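You operate a simulated robot arm through the tools that you are given. There is no shell and no other tool. Be economical: measure what you need, move in short steps, check, and stop when the job is done.

The job below is to be done with a simulated two-armed robot. You get a single attempt, and the scene is never put back.

JOB
On the top of the grey counter, fold the striped towel in half, so that its two short edges meet.

Only the result counts: the job must be done as asked and must still hold three seconds after the hand-in. Knocking over, shifting, dropping, spilling or breaking anything else fails it. Flat cloth is picked up by pressing the open fingertips on it (5 to 10 N) and closing them slowly along it; thin cloth reads only 2 to 8 mm in the jaws.

ROBOT AND FRAMES
Two 7-joint arms with four-finger grippers on one trunk, on a base that drives. Base frame: it is fixed to the floor where the robot stands at the start and does not move with it; the origin is under the middle of the robot, x ahead of it, y to its left, z up; the surface under the hand at the start is at about z = 860. Units: mm, degrees, N and s.
The left shoulder is at the start at [40, 181, 1130], the right one opposite. With the tool pointing down near the work surface each hand reaches from about 320 to 840 mm from the robot's upright axis, wherever it stands, measured 20 degrees to its own side. Places, roughly: striped towel [500, 100, 900]; top of the grey counter [500, 100, 900]. Payload 3.67 kg a hand.
Tool frame (each hand has its own): the origin (TCP) lies between the finger pads and is the grasp point; the fingertips stand 28 mm ahead of it; z points along the fingers, y is the line along which they close. The gripper opens to 112 mm. The gripper's body begins 73 mm behind the TCP.
Orientation is told as [roll, pitch, yaw] about the base's x, y, z axes, in that order, counted from this pose: with the fingers straight down and closing along the base's y, the tool's x points along the base's -x, its y along +y and its z along -z.

CONTROLS
- The arms move only by the tool jog_arm. It takes "left_motion", "right_motion" or both (then of equal length, played together; a hand with none holds still); each is a list of rows, each an object of numbers (a shift or turn left out is 0, a gripper value left out holds the last): "rx", "ry", "rz": the turn, a rotation vector about the base's x, y, z in degrees; "tx", "ty", "tz": the shift along the base's x, y, z in mm; "claw": the closure in counts, from 0 (fully open) to 255 (shut). In form: [{"rx": .., "ry": .., "rz": .., "tx": .., "ty": .., "tz": .., "claw": ..}, ...]. A call has 1 to 10 rows; each row is the pose to reach, as a shift and turn from the pose commanded when the call began. A row lasts 0.2 s, in which the tool goes at most 50 mm and 8.6 degrees; a call with a longer step from one row to the next is refused whole, and so is a gripper value outside its range. Where a pose cannot be reached the arm comes as near as it can. A force on the tool above 40 N (or 10 N above the force at the start of the call, whichever is more), or a blocked arm, ends the call early, and 0.2 s more pass. Each finger halts on what it meets, pressing with about 21 N; the grip force reading is that of the motor and also rises with nothing between the fingers. The clock runs only during rows and for 0.2 s after the last one: add rows that repeat a pose to give the fingers time. It gives the time, the measured TCP pose, the force on the tool (base axes), the opening and the grip force at its end, in the units of the frame above (readings bear some noise), with the torque about the TCP (base axes, N m) and any sound that the robot's microphone picked up.
- Cameras (640 x 400 px; columns grow to the right, rows downward): "scene" is now at [106.5, 11.6, 1349.4]; the picture's right is [0.13, -0.99, 0.00], its down [-0.66, -0.09, -0.75] and it looks along [0.74, 0.10, -0.67] (base axes); focal length 249 px, centre (320, 200). "left" rides on the left gripper at [60, 18, -104] in its tool frame; the picture's right is [-0.29, 0.96, 0.00], its down [-0.80, -0.24, -0.55] and it looks along [-0.53, -0.16, 0.83] (tool axes); focal length 234 px, centre (320, 200). "right" rides on the right gripper at [60, -18, -104] in its tool frame; the picture's right is [0.29, 0.96, 0.00], its down [-0.80, 0.24, -0.55] and it looks along [-0.53, 0.16, 0.83] (tool axes); focal length 234 px, centre (320, 200). There is no depth. A picture from a camera that has moved, and an enlarged one, comes with that camera's place and axes in the base frame and with its lens.
- get_image(camera): a new picture of that camera. No time passes.
- raise_lower(by): slides the trunk up (or, below 0, down) by that many mm; the arms and the scene camera ride with it, the base frame stays. It gives what a move gives, with no picture.
- base_move(legs): drives the robot by 1 to 6 legs, each [ahead, left, turn to the left] in mm, mm and degrees, along the robot's own axes; the way and the turn of a leg run together, so that a leg with both is an arc; at most 1500 mm and 180 degrees a leg. The arms and the cameras ride along, it lands a little off, and it stops where it bumps. It gives what a move gives.
- turn_head(pan, tilt): turns the head with the scene camera to pan (to the left, within 86 degrees either way) and tilt (down, from -29 to 69), counted from straight ahead of the robot. It gives what a move gives.
- inspect(camera, box): a new picture of the part [left, top, right, bottom] of that camera's present view, enlarged. No time passes.
- sign_off(): hands the job in; it is judged then, once.

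Work in short steps. Places have to be worked out from the pictures, the camera data and where the tool is seen: move nearer, look again, correct. Check each grasp and each placing, and mend what went wrong. You have 120 turns and 88 pictures in all, those below and enlarged ones among them. Open the grippers and draw the arms clear of the work before you hand the job in, unless the task says otherwise; then end with one line.

The tools are called after ">>>" as name(argument=value, ...) on one line, values as JSON. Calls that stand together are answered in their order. jog_arm: Moves the arms, as the interface text tells. Its arguments: {"type":"object","properties":{"left_motion":{"type":"array"},"right_motion":{"type":"array"}},"required":[]} The other tools are called the same way: raise_lower (by) slides the trunk up or down; base_move (legs) drives the base; turn_head (pan, tilt) turns the head that bears the scene camera; get_image (camera) takes a picture; inspect (camera, box) takes an enlarged picture of a part of a camera's view; sign_off () hands the job in.

At the start:

```text
time_s: 0.0
left_position: [533.5, 372.0, 1034.3]
left_orientation: [0.0, -0.1, 0.0]
left_contact_force: [-0.2, 0.0, 0.4]
left_wrist_torque: [0.02, 0.01, -0.03]
left_opening: 112.0
left_gripper_force: 0.1
right_position: [558.7, -92.7, 1075.1]
right_orientation: [0.1, 0.0, 0.0]
right_contact_force: [0.8, -0.6, 0.1]
right_wrist_torque: [0.0, 0.01, 0.0]
right_opening: 112.2
right_gripper_force: 0.0
trunk travel left (down, up): [-250.0, 264.0]
robot x, y, heading: [1.6, 3.5, -0.2]
head pan, tilt: [7.3, 41.7]
```

scene: 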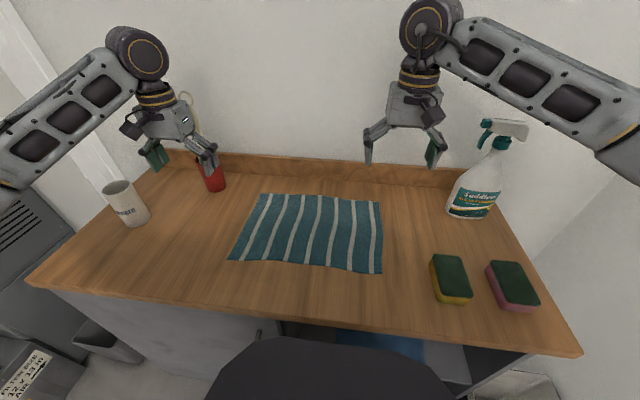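
right: 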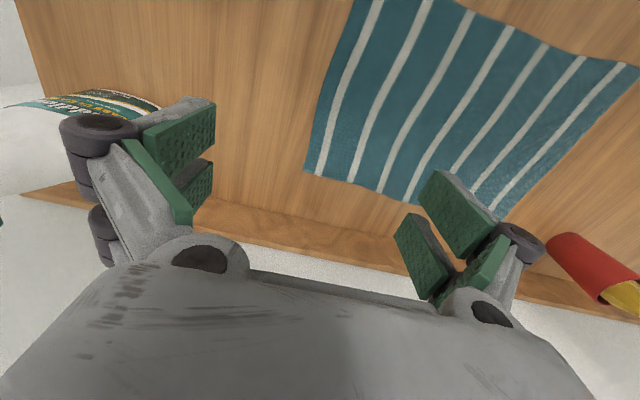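
left: 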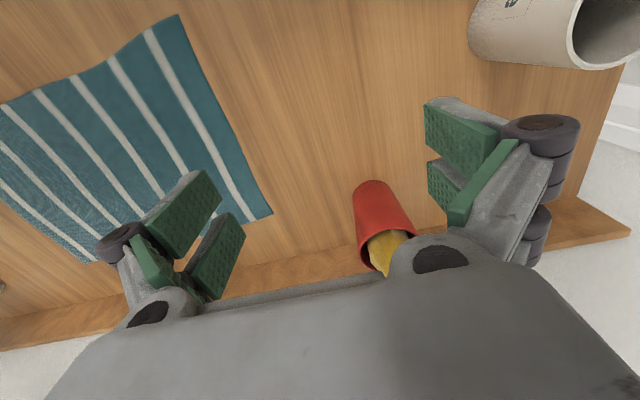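

The towel's corners come out at about (650,267), (661,-92), (424,-83) and (414,262), so its short edges lie along x at the left and right. I plan to carry the left edge over with both hands, the right hand on the far corner and the left hand on the near one. First I raise the hands so the base can turn safely.

>>> jog_arm(left_motion=[{"tz": 40}, {"tz": 80}, {"tz": 110}], right_motion=[{"tz": 40}, {"tz": 80}, {"tz": 110}])

>>> base_move(legs=[[0, -120, 0], [0, 0, 25]])

>>> turn_head(pan=-5, tilt=45)

>>> get_image(camera="scene")

```text
time_s: 0.8
left_position: [532.4, 372.0, 1147.8]
left_orientation: [-0.1, -0.1, -0.1]
left_contact_force: [-0.8, 0.5, -0.3]
left_wrist_torque: [0.01, -0.01, 0.03]
left_opening: 112.0
left_gripper_force: 0.0
right_position: [554.4, -94.6, 1186.6]
right_orientation: [-0.1, -0.1, 0.0]
right_contact_force: [-1.1, -0.4, 1.0]
right_wrist_torque: [0.02, -0.07, -0.02]
right_opening: 112.2
right_gripper_force: 0.2
trunk travel left (down, up): [-250.0, 264.0]
robot x, y, heading: [1.2, -3.9, -0.2]
head pan, tilt: [7.3, 41.7]
```

```text
time_s: 3.5
left_position: [324.5, 443.2, 1145.2]
left_orientation: [0.0, -0.1, 25.1]
left_contact_force: [0.2, 0.3, 0.1]
left_wrist_torque: [-0.04, -0.01, -0.02]
left_opening: 111.8
left_gripper_force: 0.0
right_position: [544.2, 32.4, 1184.9]
right_orientation: [0.0, -0.1, 25.1]
right_contact_force: [0.5, -0.9, 0.4]
right_wrist_torque: [-0.03, -0.01, -0.03]
right_opening: 111.8
right_gripper_force: 0.0
trunk travel left (down, up): [-250.0, 264.0]
robot x, y, heading: [0.0, -118.8, 25.0]
head pan, tilt: [7.3, 41.7]
```

```text
time_s: 4.2
left_position: [325.4, 442.9, 1146.6]
left_orientation: [0.0, 0.1, 25.1]
left_contact_force: [-0.2, 0.1, 0.3]
left_wrist_torque: [0.04, -0.01, -0.01]
left_opening: 112.0
left_gripper_force: 0.1
right_position: [543.9, 32.5, 1184.4]
right_orientation: [-0.1, 0.0, 25.2]
right_contact_force: [-0.1, 0.5, -0.9]
right_wrist_torque: [0.02, -0.02, 0.01]
right_opening: 112.0
right_gripper_force: 0.1
trunk travel left (down, up): [-250.0, 264.0]
robot x, y, heading: [-0.7, -118.8, 25.1]
head pan, tilt: [-5.0, 45.0]
```

```text
84 pictures are left
camera scene: at [97.6, -83.0, 1344.7], right [0.34, -0.94, 0.0], down [-0.66, -0.24, -0.71], along [0.66, 0.24, -0.71], focal length 249 px, centre (320, 200)
```

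scene: 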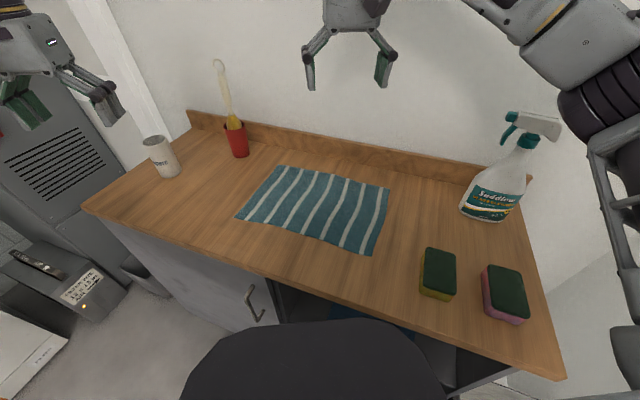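

The second view agrees on the corners with the surface at about z=862, which puts the left edge at y≈262 from x≈415 to 650. I turn both hands to close along x and bring them above the two left corners.

>>> jog_arm(left_motion=[{"rz": 6.5, "tx": 12, "ty": -19, "tz": -10}, {"rz": 13, "tx": 24, "ty": -38, "tz": -20}, {"rz": 19.5, "tx": 36, "ty": -57, "tz": -30}, {"rz": 26, "tx": 48, "ty": -76, "tz": -40}, {"rz": 32.5, "tx": 60, "ty": -95, "tz": -50}, {"rz": 39, "tx": 72, "ty": -114, "tz": -60}, {"rz": 45.5, "tx": 84, "ty": -133, "tz": -75}, {"rz": 52, "tx": 95, "ty": -152, "tz": -90}, {"rz": 58.5, "tx": 106, "ty": -170, "tz": -105}, {"rz": 65, "tx": 117, "ty": -187, "tz": -120, "claw": 150}], right_motion=[{"rz": 6.5, "tx": 8, "ty": 22, "tz": -10}, {"rz": 13, "tx": 16, "ty": 45, "tz": -20}, {"rz": 19.5, "tx": 24, "ty": 67, "tz": -35}, {"rz": 26, "tx": 32, "ty": 90, "tz": -50}, {"rz": 32.5, "tx": 40, "ty": 112, "tz": -65}, {"rz": 39, "tx": 48, "ty": 134, "tz": -80}, {"rz": 45.5, "tx": 56, "ty": 157, "tz": -100}, {"rz": 52, "tx": 64, "ty": 180, "tz": -120}, {"rz": 58.5, "tx": 72, "ty": 202, "tz": -140}, {"rz": 65, "tx": 80, "ty": 224, "tz": -158, "claw": 150}])

>>> get_image(camera="scene")

>>> get_image(camera="left")

>>> get_image(camera="right")

```text
time_s: 6.4
left_position: [440.6, 259.0, 1024.9]
left_orientation: [0.0, 0.1, 90.3]
left_contact_force: [-0.7, 0.0, 0.1]
left_wrist_torque: [-0.02, -0.04, 0.04]
left_opening: 61.3
left_gripper_force: 4.4
right_position: [582.6, 135.1, 1054.1]
right_orientation: [0.9, 1.5, 71.1]
right_contact_force: [0.0, 0.3, 1.1]
right_wrist_torque: [-0.04, -0.03, 0.0]
right_opening: 61.4
right_gripper_force: 4.3
right hand out of reach, approached as far as the arm can: row 7, 8, 9, 10
trunk travel left (down, up): [-250.0, 264.0]
robot x, y, heading: [-1.3, -117.4, 25.2]
head pan, tilt: [-5.0, 45.0]
```

```text
83 pictures are left
camera scene: at [96.4, -81.6, 1344.7], right [0.34, -0.94, 0.0], down [-0.66, -0.24, -0.71], along [0.66, 0.24, -0.71], focal length 249 px, centre (320, 200)
```

scene: 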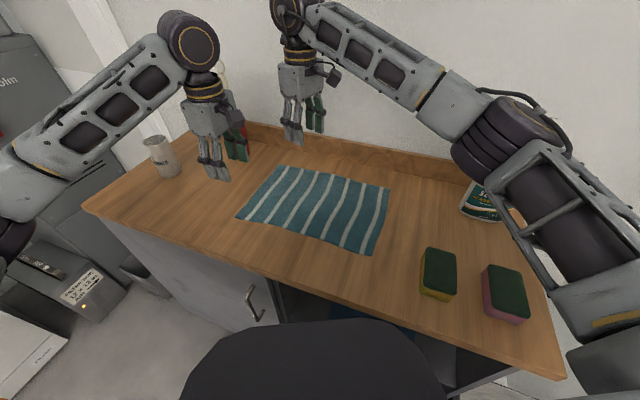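

```text
82 pictures are left
camera left: at [421.5, 199.5, 1129.5], right [-0.96, 0.28, 0.0], down [0.24, 0.8, 0.55], along [0.16, 0.53, -0.83], focal length 234 px, centre (320, 200)
```

left: 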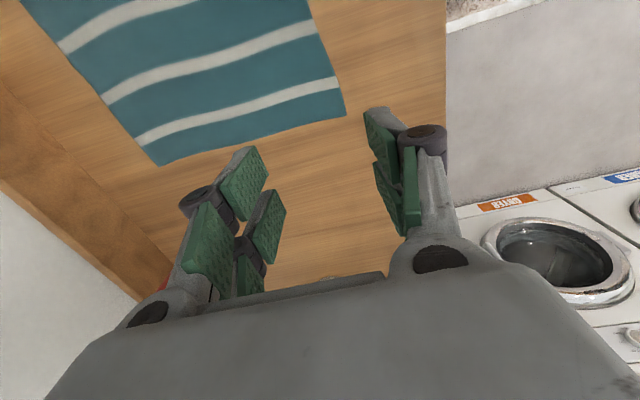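

```text
81 pictures are left
camera right: at [582.5, 75.7, 1158.9], right [-1.0, 0.04, 0.02], down [0.04, 0.84, 0.54], along [0.0, 0.54, -0.84], focal length 234 px, centre (320, 200)
```

right: 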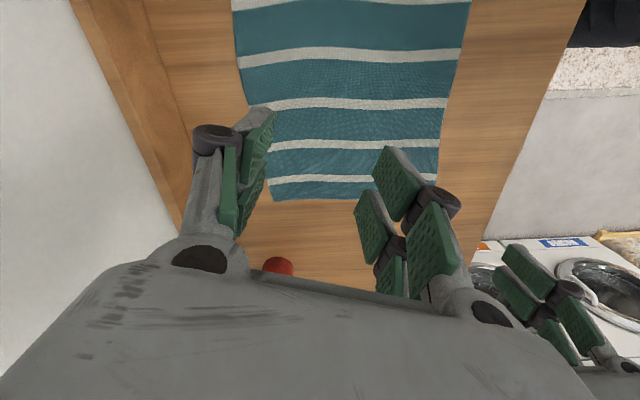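

The right hand fell short of the far-left corner. I drive the base about 90 mm to the left, keeping the heading, to bring that corner within reach.

>>> base_move(legs=[[38, 82, 0]])

>>> jog_arm(left_motion=[{"ty": -40}, {"ty": -80}, {"ty": -90}], right_motion=[{"tx": 13, "ty": 10, "rz": 6, "rx": -0.3, "ry": -0.5}, {"tx": 26, "ty": 20, "rz": 12, "rx": -0.6, "ry": -1}, {"tx": 39, "ty": 30, "rz": 18, "rx": -0.9, "ry": -1.5}])

>>> get_image(camera="scene")

```text
time_s: 7.5
left_position: [442.0, 345.6, 1023.9]
left_orientation: [-0.1, 0.1, 90.1]
left_contact_force: [0.1, 0.5, 0.0]
left_wrist_torque: [0.02, -0.03, 0.02]
left_opening: 46.0
left_gripper_force: 0.0
right_position: [585.6, 222.7, 1052.9]
right_orientation: [0.8, 1.5, 71.1]
right_contact_force: [-0.2, 0.5, -0.8]
right_wrist_torque: [-0.05, -0.02, 0.0]
right_opening: 46.1
right_gripper_force: 0.0
trunk travel left (down, up): [-250.0, 264.0]
robot x, y, heading: [-2.6, -34.0, 25.2]
head pan, tilt: [-5.0, 45.0]
```

```text
time_s: 8.3
left_position: [441.3, 253.0, 1022.7]
left_orientation: [-0.1, -0.1, 90.2]
left_contact_force: [0.0, 0.4, 0.1]
left_wrist_torque: [0.03, 0.02, 0.02]
left_opening: 46.1
left_gripper_force: 0.1
right_position: [584.8, 219.1, 1053.2]
right_orientation: [0.9, 1.5, 71.0]
right_contact_force: [0.1, -0.3, -0.3]
right_wrist_torque: [-0.01, 0.0, 0.01]
right_opening: 46.2
right_gripper_force: 0.1
right hand out of reach, approached as far as the arm can: row 1, 2, 3
trunk travel left (down, up): [-250.0, 264.0]
robot x, y, heading: [-0.7, -35.6, 24.9]
head pan, tilt: [-5.0, 45.0]
```

```text
80 pictures are left
camera scene: at [98.7, 2.5, 1344.7], right [0.34, -0.94, 0.0], down [-0.66, -0.24, -0.71], along [0.66, 0.24, -0.71], focal length 249 px, centre (320, 200)
```

scene: 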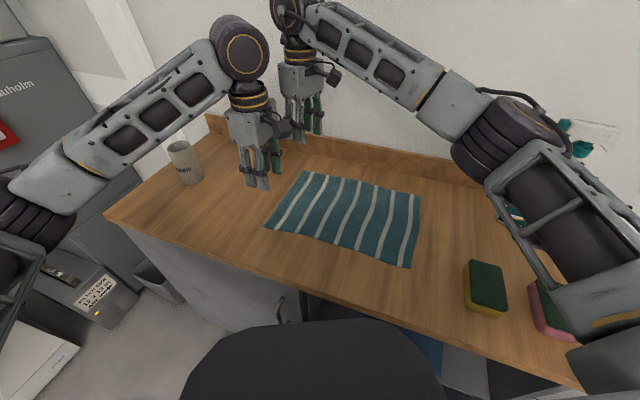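

The right wrist is at a joint limit at a yaw of about 71. Turning it the other way to -90 gives the same closing line, so I rotate it there with a little distance from the left hand.

>>> jog_arm(right_motion=[{"tx": 5, "ty": -20, "rz": -8}, {"tx": 10, "ty": -40, "rz": -16}, {"tx": 15, "ty": -60, "rz": -24}, {"tx": 20, "ty": -80, "rz": -32}, {"tx": 20, "ty": -80, "rz": -40}, {"tx": 20, "ty": -80, "rz": -48}, {"tx": 20, "ty": -80, "rz": -56}, {"tx": 20, "ty": -80, "rz": -64}, {"tx": 20, "ty": -80, "rz": -72}, {"tx": 20, "ty": -80, "rz": -80}])

>>> jog_arm(right_motion=[{"rz": -8}, {"rz": -16}, {"rz": -24}, {"rz": -32}, {"rz": -40}, {"rz": -48}, {"rz": -56}, {"rz": -64}, {"rz": -72}, {"rz": -80}])

```text
time_s: 10.5
left_position: [442.3, 253.1, 1021.7]
left_orientation: [0.0, 0.0, 90.2]
left_contact_force: [-0.7, 0.3, -0.3]
left_wrist_torque: [0.01, 0.02, -0.01]
left_opening: 46.4
left_gripper_force: 0.1
right_position: [604.2, 140.9, 1050.7]
right_orientation: [0.9, 1.5, -9.0]
right_contact_force: [-0.2, -0.6, -0.4]
right_wrist_torque: [-0.02, -0.01, -0.02]
right_opening: 46.3
right_gripper_force: 0.1
trunk travel left (down, up): [-250.0, 264.0]
robot x, y, heading: [1.2, -34.0, 25.2]
head pan, tilt: [-5.0, 45.0]
```

```text
time_s: 12.7
left_position: [441.2, 254.4, 1023.2]
left_orientation: [0.1, 0.0, 90.1]
left_contact_force: [-0.3, 0.3, -0.6]
left_wrist_torque: [-0.01, -0.02, 0.03]
left_opening: 46.1
left_gripper_force: 0.0
right_position: [604.9, 141.8, 1052.2]
right_orientation: [0.9, 1.5, -89.1]
right_contact_force: [0.5, 0.2, 0.1]
right_wrist_torque: [-0.03, 0.03, -0.01]
right_opening: 46.4
right_gripper_force: 0.0
trunk travel left (down, up): [-250.0, 264.0]
robot x, y, heading: [-1.0, -33.0, 24.9]
head pan, tilt: [-5.0, 45.0]
```

The right hand reached yaw -89. Now I bring it over the far corner and lower both hands to about 40 mm above the cloth, then look.

>>> jog_arm(left_motion=[{"tz": -20}, {"tz": -40}, {"tz": -60}, {"tz": -80}, {"tz": -95}], right_motion=[{"tx": 4, "ty": 28, "rx": -0.5, "ry": -1}, {"tx": 8, "ty": 56, "tz": -20, "rx": -0.9, "ry": -1.5}, {"tx": 12, "ty": 84, "tz": -50, "rx": -0.9, "ry": -1.5}, {"tx": 17, "ty": 112, "tz": -90, "rx": -0.9, "ry": -1.5}, {"tx": 17, "ty": 112, "tz": -122, "rx": -0.9, "ry": -1.5}])

>>> get_image(camera="scene")

>>> get_image(camera="left")

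>>> get_image(camera="right")

```text
time_s: 13.9
left_position: [440.8, 252.3, 926.7]
left_orientation: [0.0, 0.0, 90.1]
left_contact_force: [-0.8, -0.5, 0.4]
left_wrist_torque: [-0.02, 0.01, -0.01]
left_opening: 45.9
left_gripper_force: 0.1
right_position: [624.0, 254.3, 929.1]
right_orientation: [2.3, 0.6, -89.1]
right_contact_force: [-0.3, 0.2, 0.7]
right_wrist_torque: [0.0, 0.02, 0.03]
right_opening: 46.2
right_gripper_force: 0.1
trunk travel left (down, up): [-250.0, 264.0]
robot x, y, heading: [4.0, -30.6, 25.3]
head pan, tilt: [-5.0, 45.0]
```

```text
79 pictures are left
camera scene: at [99.6, 1.8, 1344.6], right [0.34, -0.94, 0.0], down [-0.66, -0.24, -0.71], along [0.66, 0.24, -0.71], focal length 249 px, centre (320, 200)
```

scene: 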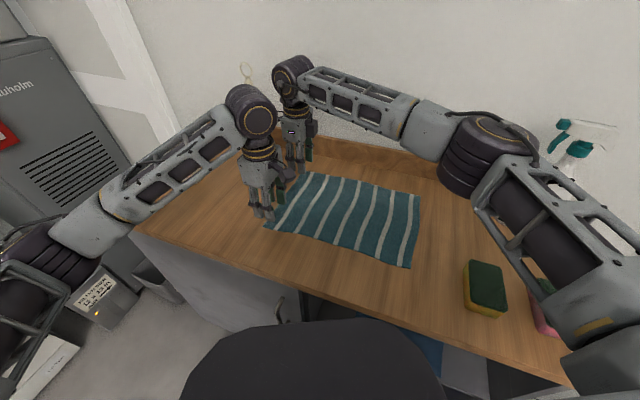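

```text
78 pictures are left
camera left: at [422.2, 193.7, 1031.9], right [-0.96, 0.29, 0.0], down [0.24, 0.8, 0.55], along [0.16, 0.53, -0.83], focal length 234 px, centre (320, 200)
```

left: 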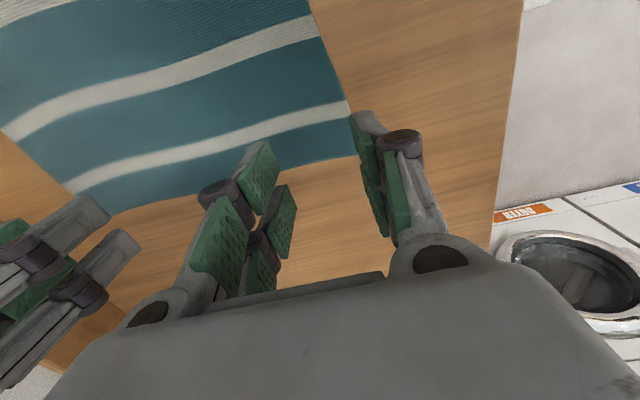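

```text
77 pictures are left
camera right: at [600.8, 312.8, 1032.3], right [0.95, 0.3, 0.04], down [0.23, -0.8, 0.56], along [0.2, -0.52, -0.83], focal length 234 px, centre (320, 200)
```

right: 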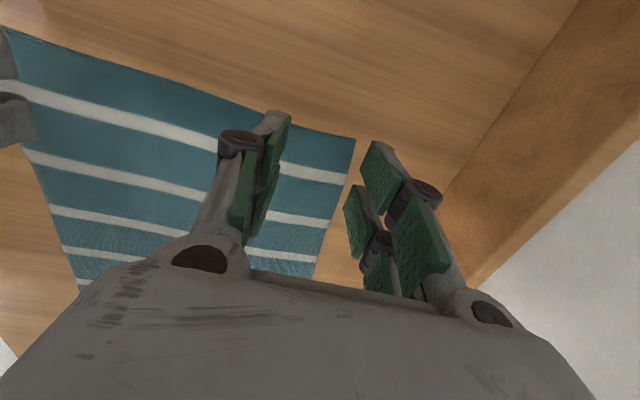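

The hand cameras put the edge corners at about (415,270) and (650,266). I shift both grips inward along the edge, narrow the openings to about 33 mm, and lower the fingertips to just above the cloth.

>>> jog_arm(left_motion=[{"tx": 5, "ty": 5, "claw": 180}, {"tx": 9, "ty": 9, "tz": -8}, {"tx": 9, "ty": 9, "tz": -20}, {"tx": 9, "ty": 9, "tz": -30}], right_motion=[{"tx": -4, "ty": 3, "rx": -0.6, "ry": 2.3, "claw": 180}, {"tx": -8, "ty": 5, "tz": -8, "rx": -0.6, "ry": 2.3}, {"tx": -8, "ty": 5, "tz": -20, "rx": -0.6, "ry": 2.3}, {"tx": -8, "ty": 5, "tz": -31, "rx": -0.6, "ry": 2.3}])

>>> get_image(camera="left")

>>> get_image(camera="right")

```text
time_s: 14.9
left_position: [451.8, 263.9, 898.4]
left_orientation: [0.0, 0.1, 90.1]
left_contact_force: [0.6, 0.1, 0.4]
left_wrist_torque: [0.0, 0.04, -0.01]
left_opening: 32.8
left_gripper_force: 0.0
right_position: [613.9, 258.8, 897.9]
right_orientation: [0.1, 0.0, -89.0]
right_contact_force: [0.9, -0.4, 0.6]
right_wrist_torque: [0.02, 0.0, -0.01]
right_opening: 32.8
right_gripper_force: 0.0
trunk travel left (down, up): [-250.0, 264.0]
robot x, y, heading: [1.9, -33.6, 25.1]
head pan, tilt: [-5.0, 45.0]
```

```text
76 pictures are left
camera left: at [433.3, 204.1, 1003.1], right [-0.96, 0.29, 0.0], down [0.24, 0.8, 0.55], along [0.16, 0.53, -0.83], focal length 234 px, centre (320, 200)
```

left: 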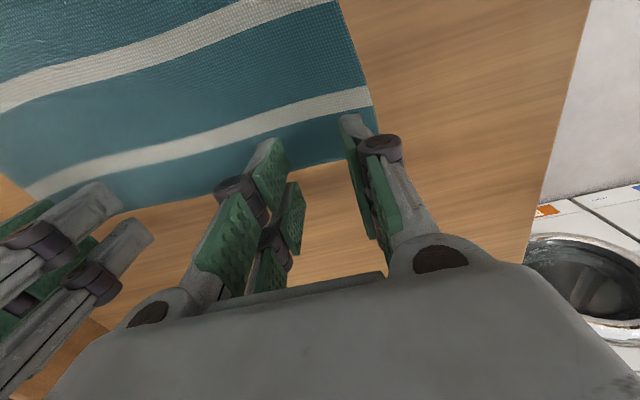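

```text
75 pictures are left
camera right: at [595.5, 319.1, 1001.8], right [0.95, 0.31, 0.0], down [0.25, -0.79, 0.55], along [0.17, -0.53, -0.83], focal length 234 px, centre (320, 200)
```

right: 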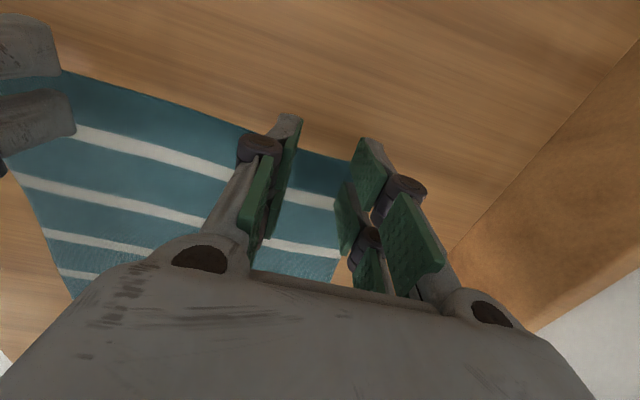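

The tips cover the edge, with 12 to 16 mm of each finger on the cloth. I lower gently and watch for contact force.

>>> jog_arm(left_motion=[{"ty": -2, "tz": -2}, {"ty": -2, "tz": -4}, {"ty": -2, "tz": -6}], right_motion=[{"tz": -2}, {"tz": -4}, {"tz": -6}])

```text
time_s: 15.7
left_position: [451.5, 261.0, 893.6]
left_orientation: [0.1, 0.0, 90.1]
left_contact_force: [0.2, -0.1, -0.9]
left_wrist_torque: [0.02, 0.02, 0.01]
left_opening: 32.8
left_gripper_force: 0.1
right_position: [612.4, 257.5, 891.3]
right_orientation: [0.2, -0.1, -89.0]
right_contact_force: [-0.3, 0.1, -0.4]
right_wrist_torque: [0.03, 0.0, 0.01]
right_opening: 32.8
right_gripper_force: 0.0
trunk travel left (down, up): [-250.0, 264.0]
robot x, y, heading: [1.5, -37.0, 25.1]
head pan, tilt: [-5.0, 45.0]
```

No contact yet, so I go down another 3 mm.

>>> jog_arm(left_motion=[{"tz": -1}, {"tz": -2}, {"tz": -3}], right_motion=[{"tz": -1}, {"tz": -2}, {"tz": -2}])

```text
time_s: 16.5
left_position: [450.0, 260.2, 891.7]
left_orientation: [0.0, 0.0, 90.1]
left_contact_force: [0.1, 0.3, -0.7]
left_wrist_torque: [0.02, 0.01, 0.01]
left_opening: 33.0
left_gripper_force: 0.1
right_position: [613.5, 258.0, 891.2]
right_orientation: [0.2, 0.1, -89.0]
right_contact_force: [0.2, -0.4, -0.1]
right_wrist_torque: [0.01, 0.02, 0.0]
right_opening: 32.9
right_gripper_force: 0.1
trunk travel left (down, up): [-250.0, 264.0]
robot x, y, heading: [1.6, -33.4, 24.8]
head pan, tilt: [-5.0, 45.0]
```

Readings carry a millimetre or two of noise. I go down 3 mm more.

>>> jog_arm(left_motion=[{"tz": -1}, {"tz": -2}, {"tz": -3}], right_motion=[{"tz": -1}, {"tz": -2}, {"tz": -3}])

```text
time_s: 17.3
left_position: [450.0, 261.0, 890.1]
left_orientation: [-0.2, 0.0, 90.1]
left_contact_force: [0.1, 2.1, 11.3]
left_wrist_torque: [-0.02, 0.13, -0.06]
left_opening: 33.1
left_gripper_force: 0.0
right_position: [612.6, 259.7, 889.2]
right_orientation: [0.2, 0.0, -89.1]
right_contact_force: [1.0, -0.1, 8.0]
right_wrist_torque: [-0.05, -0.01, 0.03]
right_opening: 32.9
right_gripper_force: 0.0
trunk travel left (down, up): [-250.0, 264.0]
robot x, y, heading: [-2.1, -33.3, 25.3]
head pan, tilt: [-5.0, 45.0]
```

Both hands press with about 8 to 11 N. I close the fingers slowly along the cloth.

>>> jog_arm(left_motion=[{"tz": 0.4, "claw": 188}, {"tz": 0.4, "claw": 196}, {"tz": 0.4, "claw": 204}, {"tz": 0.4, "claw": 212}, {"tz": 0.4, "claw": 220}, {"tz": 0.4, "claw": 228}, {"tz": 0.4, "claw": 236}, {"tz": 0.4, "claw": 246}, {"tz": 0.4, "claw": 255}, {"tz": 0.4, "claw": 255}], right_motion=[{"claw": 188}, {"claw": 196}, {"claw": 204}, {"claw": 212}, {"claw": 220}, {"claw": 228}, {"claw": 236}, {"claw": 246}, {"claw": 255}, {"claw": 255}])

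>>> get_image(camera="left")

>>> get_image(camera="right")

```text
time_s: 19.5
left_position: [451.5, 259.4, 889.6]
left_orientation: [-0.1, 0.0, 90.2]
left_contact_force: [1.0, -0.1, 0.0]
left_wrist_torque: [-0.01, 0.01, -0.04]
left_opening: 0.2
left_gripper_force: 20.9
right_position: [614.3, 258.1, 887.4]
right_orientation: [0.1, -0.1, -89.0]
right_contact_force: [-0.5, -1.3, 7.8]
right_wrist_torque: [-0.11, 0.02, -0.01]
right_opening: 2.2
right_gripper_force: 21.1
trunk travel left (down, up): [-250.0, 264.0]
robot x, y, heading: [0.4, -36.5, 25.3]
head pan, tilt: [-5.0, 45.0]
```

```text
74 pictures are left
camera left: at [431.8, 200.2, 993.6], right [-0.96, 0.29, 0.0], down [0.24, 0.8, 0.55], along [0.16, 0.53, -0.83], focal length 234 px, centre (320, 200)
```

left: 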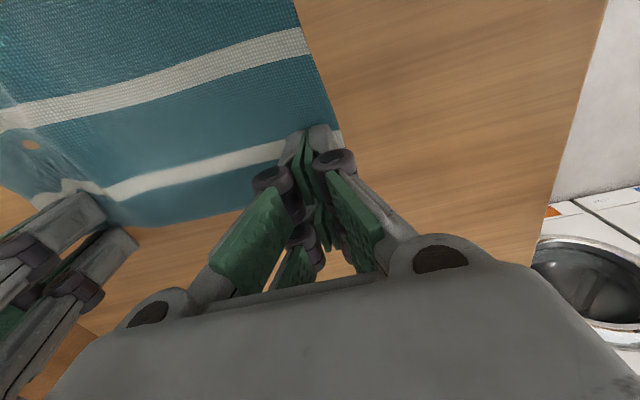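

```text
73 pictures are left
camera right: at [593.7, 318.1, 991.2], right [0.95, 0.31, 0.0], down [0.25, -0.79, 0.56], along [0.17, -0.53, -0.83], focal length 234 px, centre (320, 200)
```

right: 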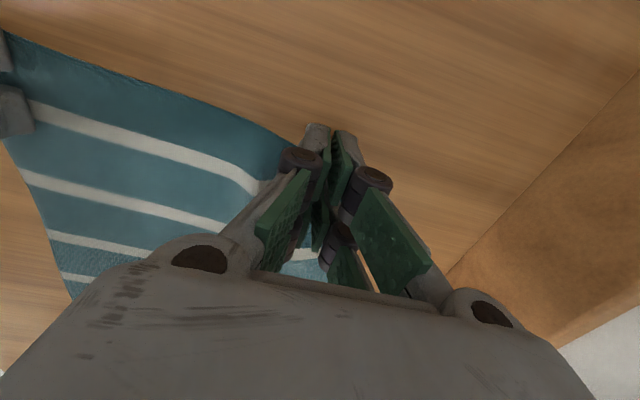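

The right hand holds cloth (2.2 mm) but the left slipped off, reading 0.2 mm with no force. I lift the left hand 6 mm, reopen it and look at where its corner lies.

>>> jog_arm(left_motion=[{"tz": 3}, {"tz": 8}, {"tz": 8, "claw": 180}, {"tz": 8, "claw": 180}, {"tz": 8, "claw": 180}])

>>> get_image(camera="left")

```text
time_s: 20.7
left_position: [450.1, 260.2, 896.5]
left_orientation: [0.0, 0.0, 90.1]
left_contact_force: [0.0, 0.6, 0.3]
left_wrist_torque: [-0.01, 0.0, -0.03]
left_opening: 33.1
left_gripper_force: 0.0
right_position: [613.0, 259.1, 887.5]
right_orientation: [0.0, -0.1, -89.0]
right_contact_force: [-2.1, -1.0, 4.8]
right_wrist_torque: [-0.06, 0.06, -0.04]
right_opening: 2.2
right_gripper_force: 21.0
trunk travel left (down, up): [-250.0, 264.0]
robot x, y, heading: [-0.7, -35.8, 25.2]
head pan, tilt: [-5.0, 45.0]
```

```text
72 pictures are left
camera left: at [432.9, 201.2, 1001.6], right [-0.96, 0.29, 0.0], down [0.24, 0.8, 0.55], along [0.16, 0.53, -0.83], focal length 234 px, centre (320, 200)
```

left: 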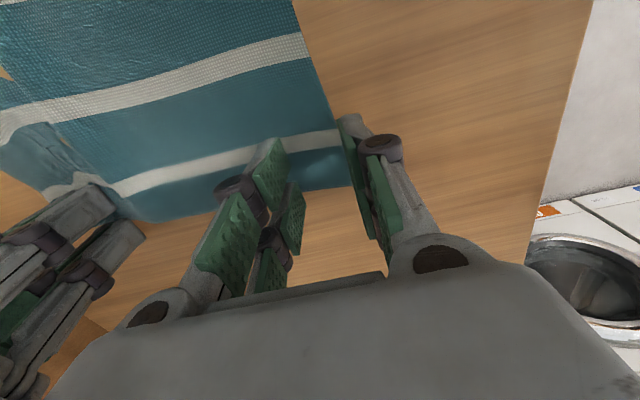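

The near corner is now at about (434,285), so the outer finger is at the very edge. I move the left hand 16 mm further along and 12 mm outward, then press again.

>>> jog_arm(left_motion=[{"tx": 8, "ty": 6}, {"tx": 16, "ty": 12}, {"tx": 16, "ty": 12}])

>>> inspect(camera="left", box=[160, 60, 480, 260])

```text
time_s: 21.5
left_position: [468.4, 273.0, 896.6]
left_orientation: [0.0, -0.1, 90.1]
left_contact_force: [-0.4, 0.5, 0.0]
left_wrist_torque: [0.02, 0.01, 0.0]
left_opening: 32.7
left_gripper_force: 0.1
right_position: [613.8, 258.3, 886.4]
right_orientation: [0.1, -0.1, -89.0]
right_contact_force: [-0.4, -1.3, 4.2]
right_wrist_torque: [-0.03, 0.05, -0.01]
right_opening: 2.2
right_gripper_force: 21.3
trunk travel left (down, up): [-250.0, 264.0]
robot x, y, heading: [3.3, -35.8, 25.0]
head pan, tilt: [-5.0, 45.0]
```

```text
2.00 times, centred on (320, 160) of left
camera zoom: at [449.4, 212.6, 1001.4], right [-0.96, 0.29, 0.0], down [0.24, 0.8, 0.55], along [0.16, 0.53, -0.83], focal length 468 px, centre (320, 280)
```

zoom: 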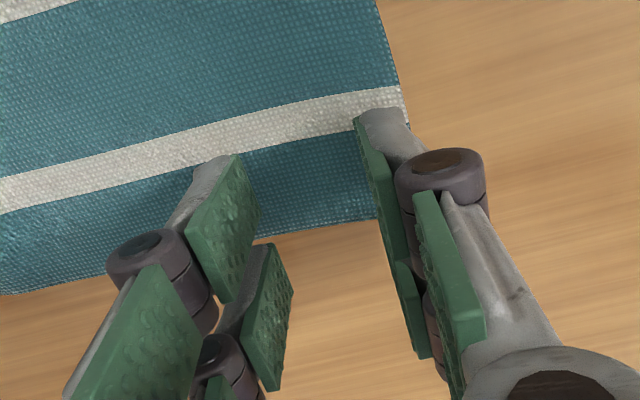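

The corner sits at (436,285) and the edge near y≈281, so both fingertips are now on cloth. I press down.

>>> jog_arm(left_motion=[{"tz": -3}, {"tz": -6}, {"tz": -7}, {"tz": -8}])

```text
time_s: 22.5
left_position: [467.6, 271.3, 888.5]
left_orientation: [-0.1, -0.1, 90.1]
left_contact_force: [0.3, 0.3, 3.2]
left_wrist_torque: [-0.03, 0.06, -0.01]
left_opening: 33.1
left_gripper_force: 0.1
right_position: [612.6, 256.7, 886.6]
right_orientation: [0.2, 0.0, -89.0]
right_contact_force: [0.5, -0.2, 4.6]
right_wrist_torque: [-0.03, 0.03, 0.02]
right_opening: 2.3
right_gripper_force: 20.7
trunk travel left (down, up): [-250.0, 264.0]
robot x, y, heading: [-0.4, -36.3, 25.2]
head pan, tilt: [-5.0, 45.0]
```

It presses with 3 N. I go 0.8 mm lower and close slowly while holding the pressure.

>>> jog_arm(left_motion=[{"tz": -0.8}, {"tz": -0.8, "claw": 190}, {"tz": -0.8, "claw": 200}, {"tz": -0.8, "claw": 210}, {"tz": -0.8, "claw": 220}, {"tz": -0.8, "claw": 230}, {"tz": -0.8, "claw": 240}, {"tz": -0.8, "claw": 250}, {"tz": -0.8, "claw": 255}, {"tz": -0.8, "claw": 255}])

>>> get_image(camera="left")

```text
time_s: 24.7
left_position: [467.2, 271.9, 887.2]
left_orientation: [0.0, 0.0, 90.1]
left_contact_force: [3.1, -1.2, 6.5]
left_wrist_torque: [-0.09, -0.09, -0.01]
left_opening: 2.5
left_gripper_force: 20.3
right_position: [612.6, 259.2, 887.1]
right_orientation: [0.2, 0.0, -88.9]
right_contact_force: [-3.7, 0.5, 2.9]
right_wrist_torque: [0.01, 0.11, 0.01]
right_opening: 2.8
right_gripper_force: 21.2
trunk travel left (down, up): [-250.0, 264.0]
robot x, y, heading: [3.1, -35.5, 25.3]
head pan, tilt: [-5.0, 45.0]
```

```text
70 pictures are left
camera left: at [448.3, 212.7, 992.2], right [-0.96, 0.29, 0.0], down [0.24, 0.8, 0.55], along [0.16, 0.53, -0.83], focal length 234 px, centre (320, 200)
```

left: 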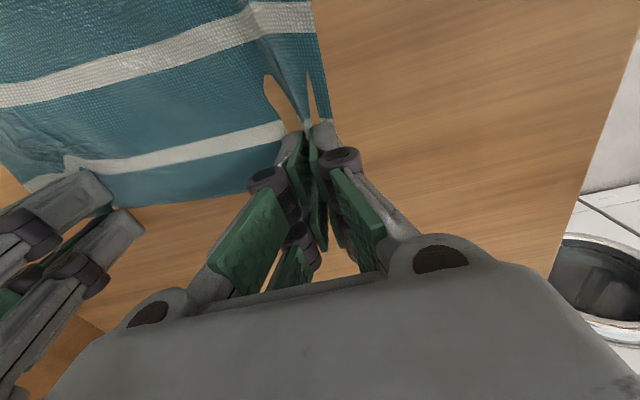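

Both hands now hold cloth, at 2.5 and 2.8 mm. I lift the edge on an arc about the mid line near y≈92.

>>> jog_arm(left_motion=[{"tz": 15}, {"ty": -4, "tz": 35}, {"ty": -11, "tz": 57}, {"ty": -22, "tz": 80}, {"ty": -37, "tz": 102}, {"ty": -54, "tz": 121}, {"ty": -74, "tz": 138}, {"ty": -95, "tz": 148}, {"ty": -95, "tz": 148}], right_motion=[{"tz": 15}, {"ty": -4, "tz": 35}, {"ty": -11, "tz": 57}, {"ty": -22, "tz": 80}, {"ty": -37, "tz": 102}, {"ty": -54, "tz": 121}, {"ty": -74, "tz": 138}, {"ty": -95, "tz": 148}, {"ty": -95, "tz": 148}])

>>> get_image(camera="scene")

>>> get_image(camera="left")

>>> get_image(camera="right")

```text
time_s: 26.7
left_position: [465.5, 178.3, 1036.1]
left_orientation: [0.0, 0.1, 90.3]
left_contact_force: [4.4, -0.1, -0.3]
left_wrist_torque: [-0.07, -0.12, -0.01]
left_opening: 3.0
left_gripper_force: 23.0
right_position: [613.5, 164.4, 1036.2]
right_orientation: [0.1, -0.2, -88.8]
right_contact_force: [-3.6, 1.0, -0.1]
right_wrist_torque: [-0.01, 0.12, 0.09]
right_opening: 2.6
right_gripper_force: 21.6
trunk travel left (down, up): [-250.0, 264.0]
robot x, y, heading: [0.6, -32.2, 25.1]
head pan, tilt: [-5.0, 45.0]
```

```text
69 pictures are left
camera scene: at [98.8, 3.8, 1344.6], right [0.34, -0.94, 0.0], down [-0.66, -0.24, -0.71], along [0.66, 0.24, -0.71], focal length 249 px, centre (320, 200)
```

scene: 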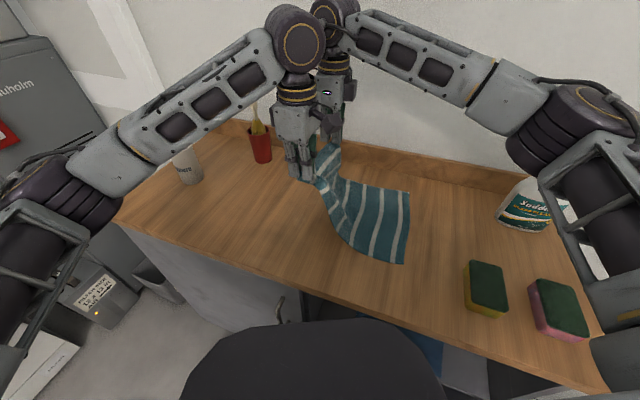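

```text
68 pictures are left
camera left: at [446.9, 118.0, 1140.0], right [-0.96, 0.29, 0.0], down [0.24, 0.8, 0.55], along [0.16, 0.53, -0.83], focal length 234 px, centre (320, 200)
```

left: 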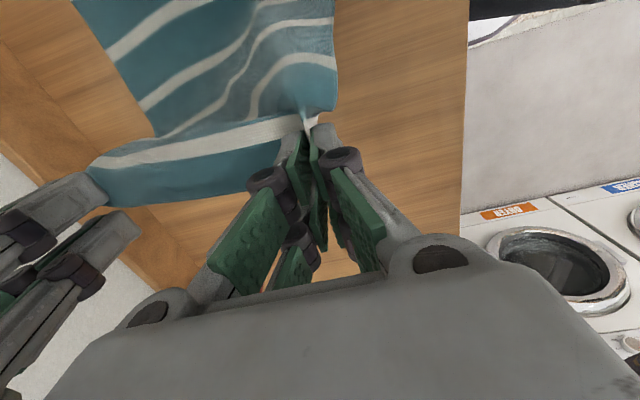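

```text
67 pictures are left
camera right: at [594.3, 223.5, 1139.8], right [0.95, 0.31, 0.0], down [0.25, -0.79, 0.56], along [0.17, -0.53, -0.83], focal length 234 px, centre (320, 200)
```

right: 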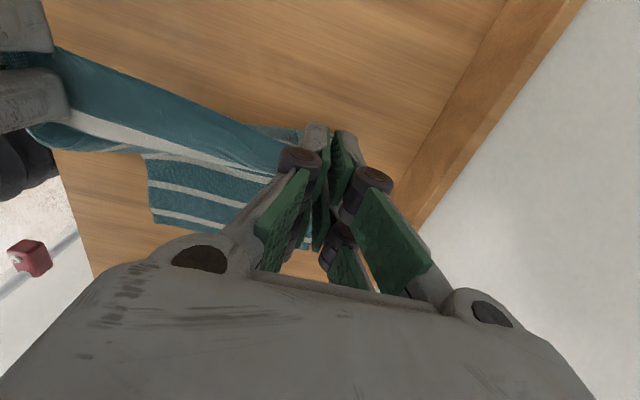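

The edge is held and hanging well. I drive the base about 95 mm to the right, which carries both hands together toward the middle and keeps the arms from crossing later.

>>> base_move(legs=[[-40, -86, 0]])

>>> get_image(camera="scene")

```text
time_s: 27.8
left_position: [465.2, 82.2, 1036.9]
left_orientation: [0.0, 0.0, 90.1]
left_contact_force: [4.6, -0.6, -0.3]
left_wrist_torque: [0.03, -0.13, -0.04]
left_opening: 2.5
left_gripper_force: 19.7
right_position: [614.4, 67.7, 1036.2]
right_orientation: [0.0, 0.0, -88.9]
right_contact_force: [-4.8, -0.2, -1.7]
right_wrist_torque: [0.05, 0.1, 0.0]
right_opening: 2.7
right_gripper_force: 21.0
trunk travel left (down, up): [-250.0, 264.0]
robot x, y, heading: [2.9, -131.9, 25.2]
head pan, tilt: [-5.0, 45.0]
```

```text
66 pictures are left
camera scene: at [99.0, -91.9, 1344.7], right [0.34, -0.94, 0.0], down [-0.66, -0.24, -0.71], along [0.66, 0.24, -0.71], focal length 249 px, centre (320, 200)
```

scene: 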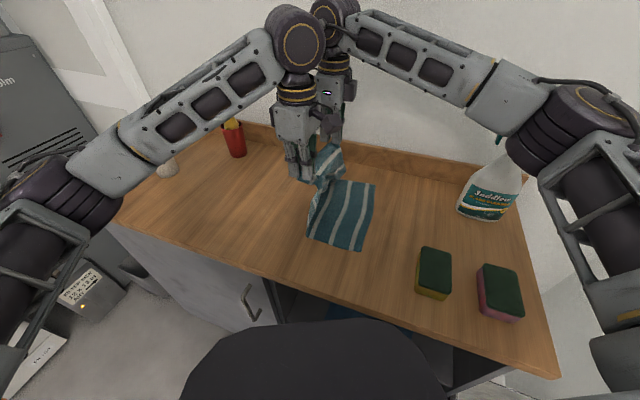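

The right edge now lies at y≈-59 at the far end and -69 at the near end, because the towel slid about 20 mm left during gripping. I aim the left grip at y≈-59 and the right at y≈-50, starting with the first part of the descent.

>>> jog_arm(left_motion=[{"ty": -28}, {"ty": -56, "tz": -5}, {"ty": -84, "tz": -20}, {"ty": -106, "tz": -42}, {"ty": -123, "tz": -68}], right_motion=[{"ty": -24}, {"ty": -47, "tz": -5}, {"ty": -71, "tz": -20}, {"ty": -89, "tz": -42}, {"ty": -103, "tz": -68}])

>>> get_image(camera="scene")

>>> get_image(camera="left")

>>> get_image(camera="right")

```text
time_s: 29.0
left_position: [465.5, -42.3, 966.7]
left_orientation: [0.1, 0.0, 90.2]
left_contact_force: [4.4, -0.7, 0.0]
left_wrist_torque: [0.04, -0.11, 0.0]
left_opening: 2.6
left_gripper_force: 19.9
right_position: [616.2, -34.6, 967.8]
right_orientation: [0.1, -0.1, -88.9]
right_contact_force: [-4.0, -0.1, -0.8]
right_wrist_torque: [0.03, 0.13, 0.04]
right_opening: 3.2
right_gripper_force: 21.2
trunk travel left (down, up): [-250.0, 264.0]
robot x, y, heading: [1.2, -127.4, 25.2]
head pan, tilt: [-5.0, 45.0]
```

```text
65 pictures are left
camera scene: at [99.7, -91.9, 1344.6], right [0.34, -0.94, 0.0], down [-0.66, -0.24, -0.71], along [0.66, 0.24, -0.71], focal length 249 px, centre (320, 200)
```

scene: 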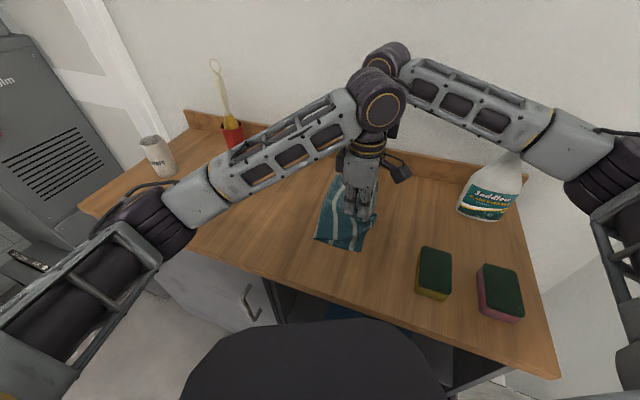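

```text
64 pictures are left
camera left: at [447.2, -100.7, 1072.0], right [-0.96, 0.29, 0.0], down [0.24, 0.8, 0.55], along [0.16, 0.53, -0.83], focal length 234 px, centre (320, 200)
```

left: 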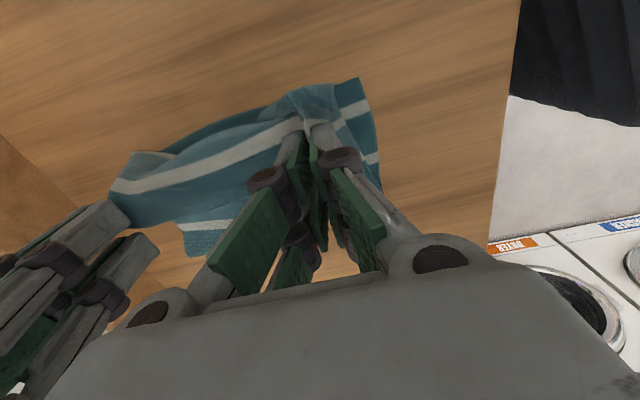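

```text
63 pictures are left
camera right: at [595.7, 25.2, 1072.1], right [0.95, 0.31, 0.0], down [0.25, -0.79, 0.55], along [0.17, -0.53, -0.83], focal length 234 px, centre (320, 200)
```

right: 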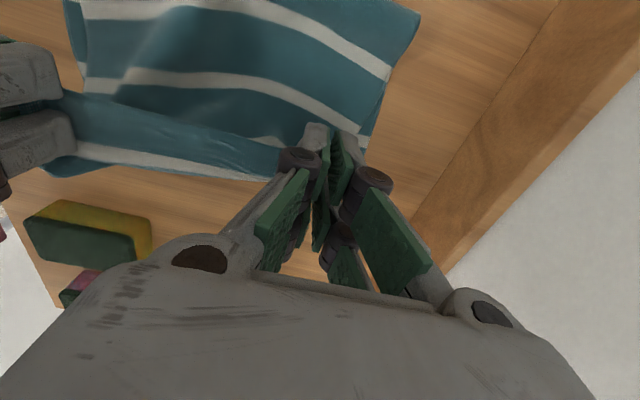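

The bottom edge corners check out at (425,-71) and about (650,-63). I finish the descent to roughly 6 mm above the pressing height.

>>> jog_arm(left_motion=[{"ty": -9, "tz": -22}, {"ty": -15, "tz": -42}, {"ty": -19, "tz": -58}, {"ty": -19, "tz": -71}, {"ty": -19, "tz": -71}], right_motion=[{"ty": -9, "tz": -22}, {"ty": -15, "tz": -42}, {"ty": -18, "tz": -58}, {"ty": -18, "tz": -71}, {"ty": -18, "tz": -71}])

>>> get_image(camera="left")

>>> get_image(camera="right")

>>> get_image(camera="scene")

```text
time_s: 30.2
left_position: [464.3, -58.0, 895.8]
left_orientation: [-0.1, 0.0, 90.1]
left_contact_force: [4.9, 0.5, -0.3]
left_wrist_torque: [0.0, -0.14, 0.04]
left_opening: 2.5
left_gripper_force: 19.8
right_position: [614.4, -52.4, 897.3]
right_orientation: [0.1, 0.1, -88.9]
right_contact_force: [-4.8, -0.6, 1.0]
right_wrist_torque: [-0.03, 0.1, 0.02]
right_opening: 2.7
right_gripper_force: 21.1
trunk travel left (down, up): [-250.0, 264.0]
robot x, y, heading: [3.9, -125.9, 25.1]
head pan, tilt: [-5.0, 45.0]
```

```text
62 pictures are left
camera left: at [446.0, -118.5, 1001.0], right [-0.96, 0.29, 0.0], down [0.24, 0.8, 0.55], along [0.16, 0.53, -0.83], focal length 234 px, centre (320, 200)
```

left: 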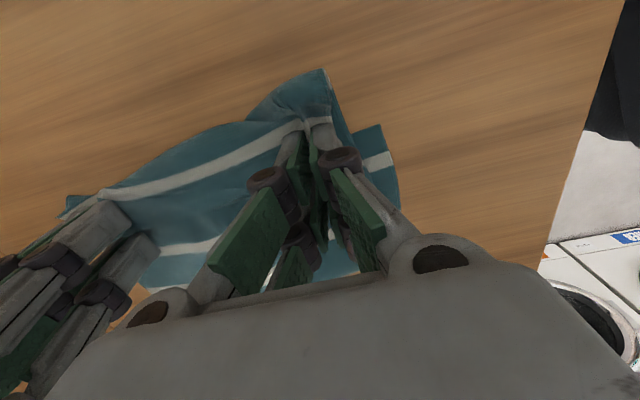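

```text
61 pictures are left
camera right: at [594.6, 8.3, 1000.6], right [0.95, 0.31, 0.0], down [0.25, -0.79, 0.55], along [0.17, -0.53, -0.83], focal length 234 px, centre (320, 200)
```

right: 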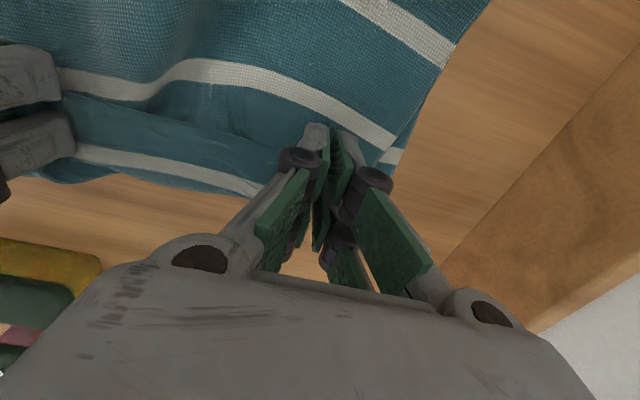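

```text
60 pictures are left
camera scene: at [98.6, -90.8, 1344.7], right [0.34, -0.94, 0.0], down [-0.66, -0.24, -0.71], along [0.66, 0.24, -0.71], focal length 249 px, centre (320, 200)
```

scene: 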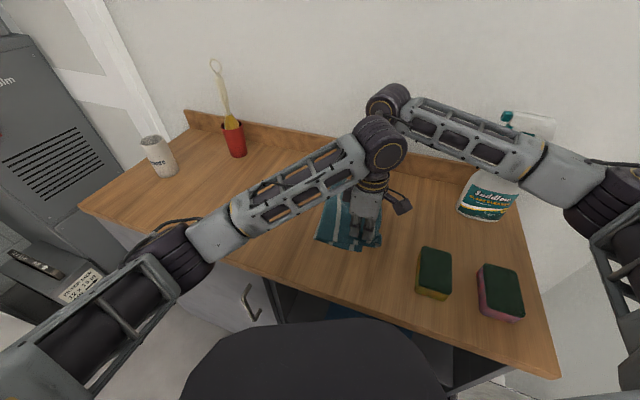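

The top layer's hem hangs about 30 mm past the bottom edge: its mid edge is at y≈-92 to -97 against -65. I lift slightly and move both grips back by about 25 mm in +y before letting go.

>>> jog_arm(left_motion=[{"ty": 5, "tz": 12}, {"ty": 15, "tz": 14}, {"ty": 27, "tz": 10}, {"ty": 27, "tz": 3}, {"ty": 27, "tz": 0}], right_motion=[{"ty": 5, "tz": 12}, {"ty": 13, "tz": 14}, {"ty": 22, "tz": 10}, {"ty": 22, "tz": 3}, {"ty": 22, "tz": 0}])

>>> get_image(camera="left")

>>> get_image(camera="right")

>>> inspect(camera="scene", box=[280, 150, 440, 270])

```text
time_s: 31.4
left_position: [465.2, -30.8, 896.4]
left_orientation: [-0.1, 0.0, 90.0]
left_contact_force: [3.8, -0.4, 0.3]
left_wrist_torque: [-0.01, -0.07, 0.01]
left_opening: 2.8
left_gripper_force: 19.5
right_position: [613.6, -30.4, 898.4]
right_orientation: [0.2, -0.1, -88.9]
right_contact_force: [-2.5, 0.4, 2.7]
right_wrist_torque: [-0.07, 0.06, 0.02]
right_opening: 3.0
right_gripper_force: 21.1
trunk travel left (down, up): [-250.0, 264.0]
robot x, y, heading: [-0.4, -128.0, 25.0]
head pan, tilt: [-5.0, 45.0]
```

```text
59 pictures are left
camera left: at [447.0, -90.5, 1001.3], right [-0.96, 0.29, 0.0], down [0.24, 0.8, 0.55], along [0.16, 0.53, -0.83], focal length 234 px, centre (320, 200)
```

left: 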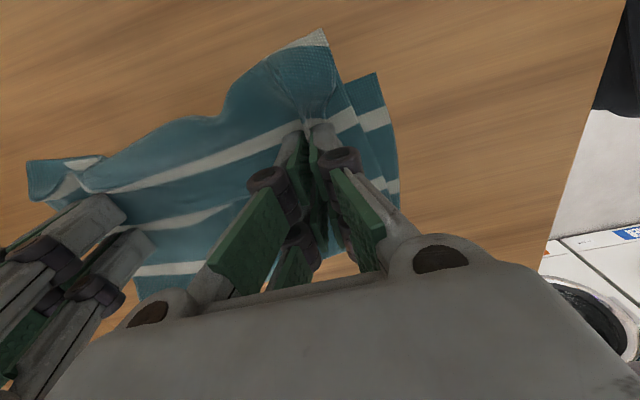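

```text
58 pictures are left
camera right: at [594.5, 30.6, 1001.9], right [0.95, 0.31, 0.0], down [0.25, -0.79, 0.56], along [0.17, -0.53, -0.83], focal length 234 px, centre (320, 200)
```

right: 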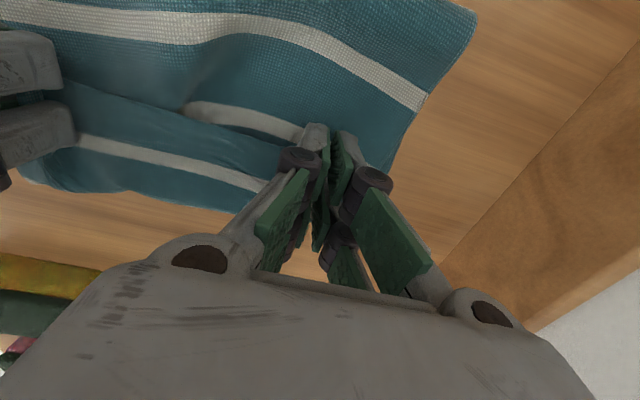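

```text
3.33 times, centred on (360, 210) of scene
camera zoom: at [98.8, -90.4, 1344.7], right [0.34, -0.94, 0.0], down [-0.66, -0.24, -0.71], along [0.66, 0.24, -0.71], focal length 829 px, centre (187, 167)
```

zoom: 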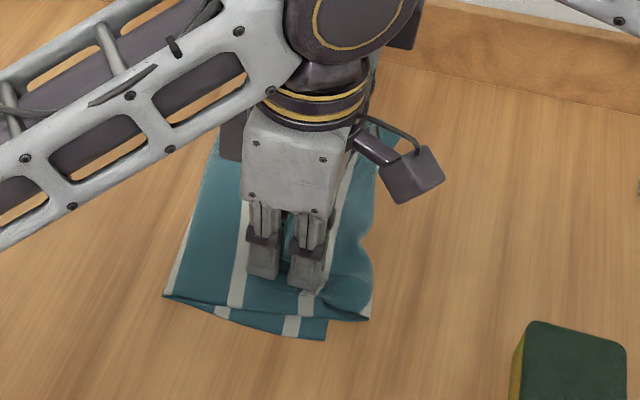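

The middle edge is now within about 10 mm of the bottom edge, and only the pinched near corner flares out. I touch down and open slowly, so the opening fingers spread the bunches.

>>> jog_arm(left_motion=[{"tz": -2}, {"tz": -4}, {"tz": -4, "claw": 240}, {"tz": -4, "claw": 225}, {"tz": -4, "claw": 210}, {"tz": -4, "claw": 195}, {"tz": -4, "claw": 180}, {"tz": -4, "claw": 180}], right_motion=[{"tz": -1}, {"tz": -2}, {"tz": -2, "claw": 240}, {"tz": -2, "claw": 225}, {"tz": -2, "claw": 210}, {"tz": -2, "claw": 195}, {"tz": -2, "claw": 180}, {"tz": -2, "claw": 180}])

```text
time_s: 33.2
left_position: [466.4, -32.0, 892.7]
left_orientation: [0.0, 0.0, 90.0]
left_contact_force: [-0.5, -0.5, -0.8]
left_wrist_torque: [0.01, 0.01, -0.01]
left_opening: 32.9
left_gripper_force: 0.1
right_position: [612.7, -30.2, 895.9]
right_orientation: [0.1, -0.1, -88.9]
right_contact_force: [-1.0, 1.1, 0.0]
right_wrist_torque: [0.03, 0.0, 0.03]
right_opening: 32.8
right_gripper_force: 0.0
trunk travel left (down, up): [-250.0, 264.0]
robot x, y, heading: [-0.4, -128.4, 25.1]
head pan, tilt: [-5.0, 45.0]
```

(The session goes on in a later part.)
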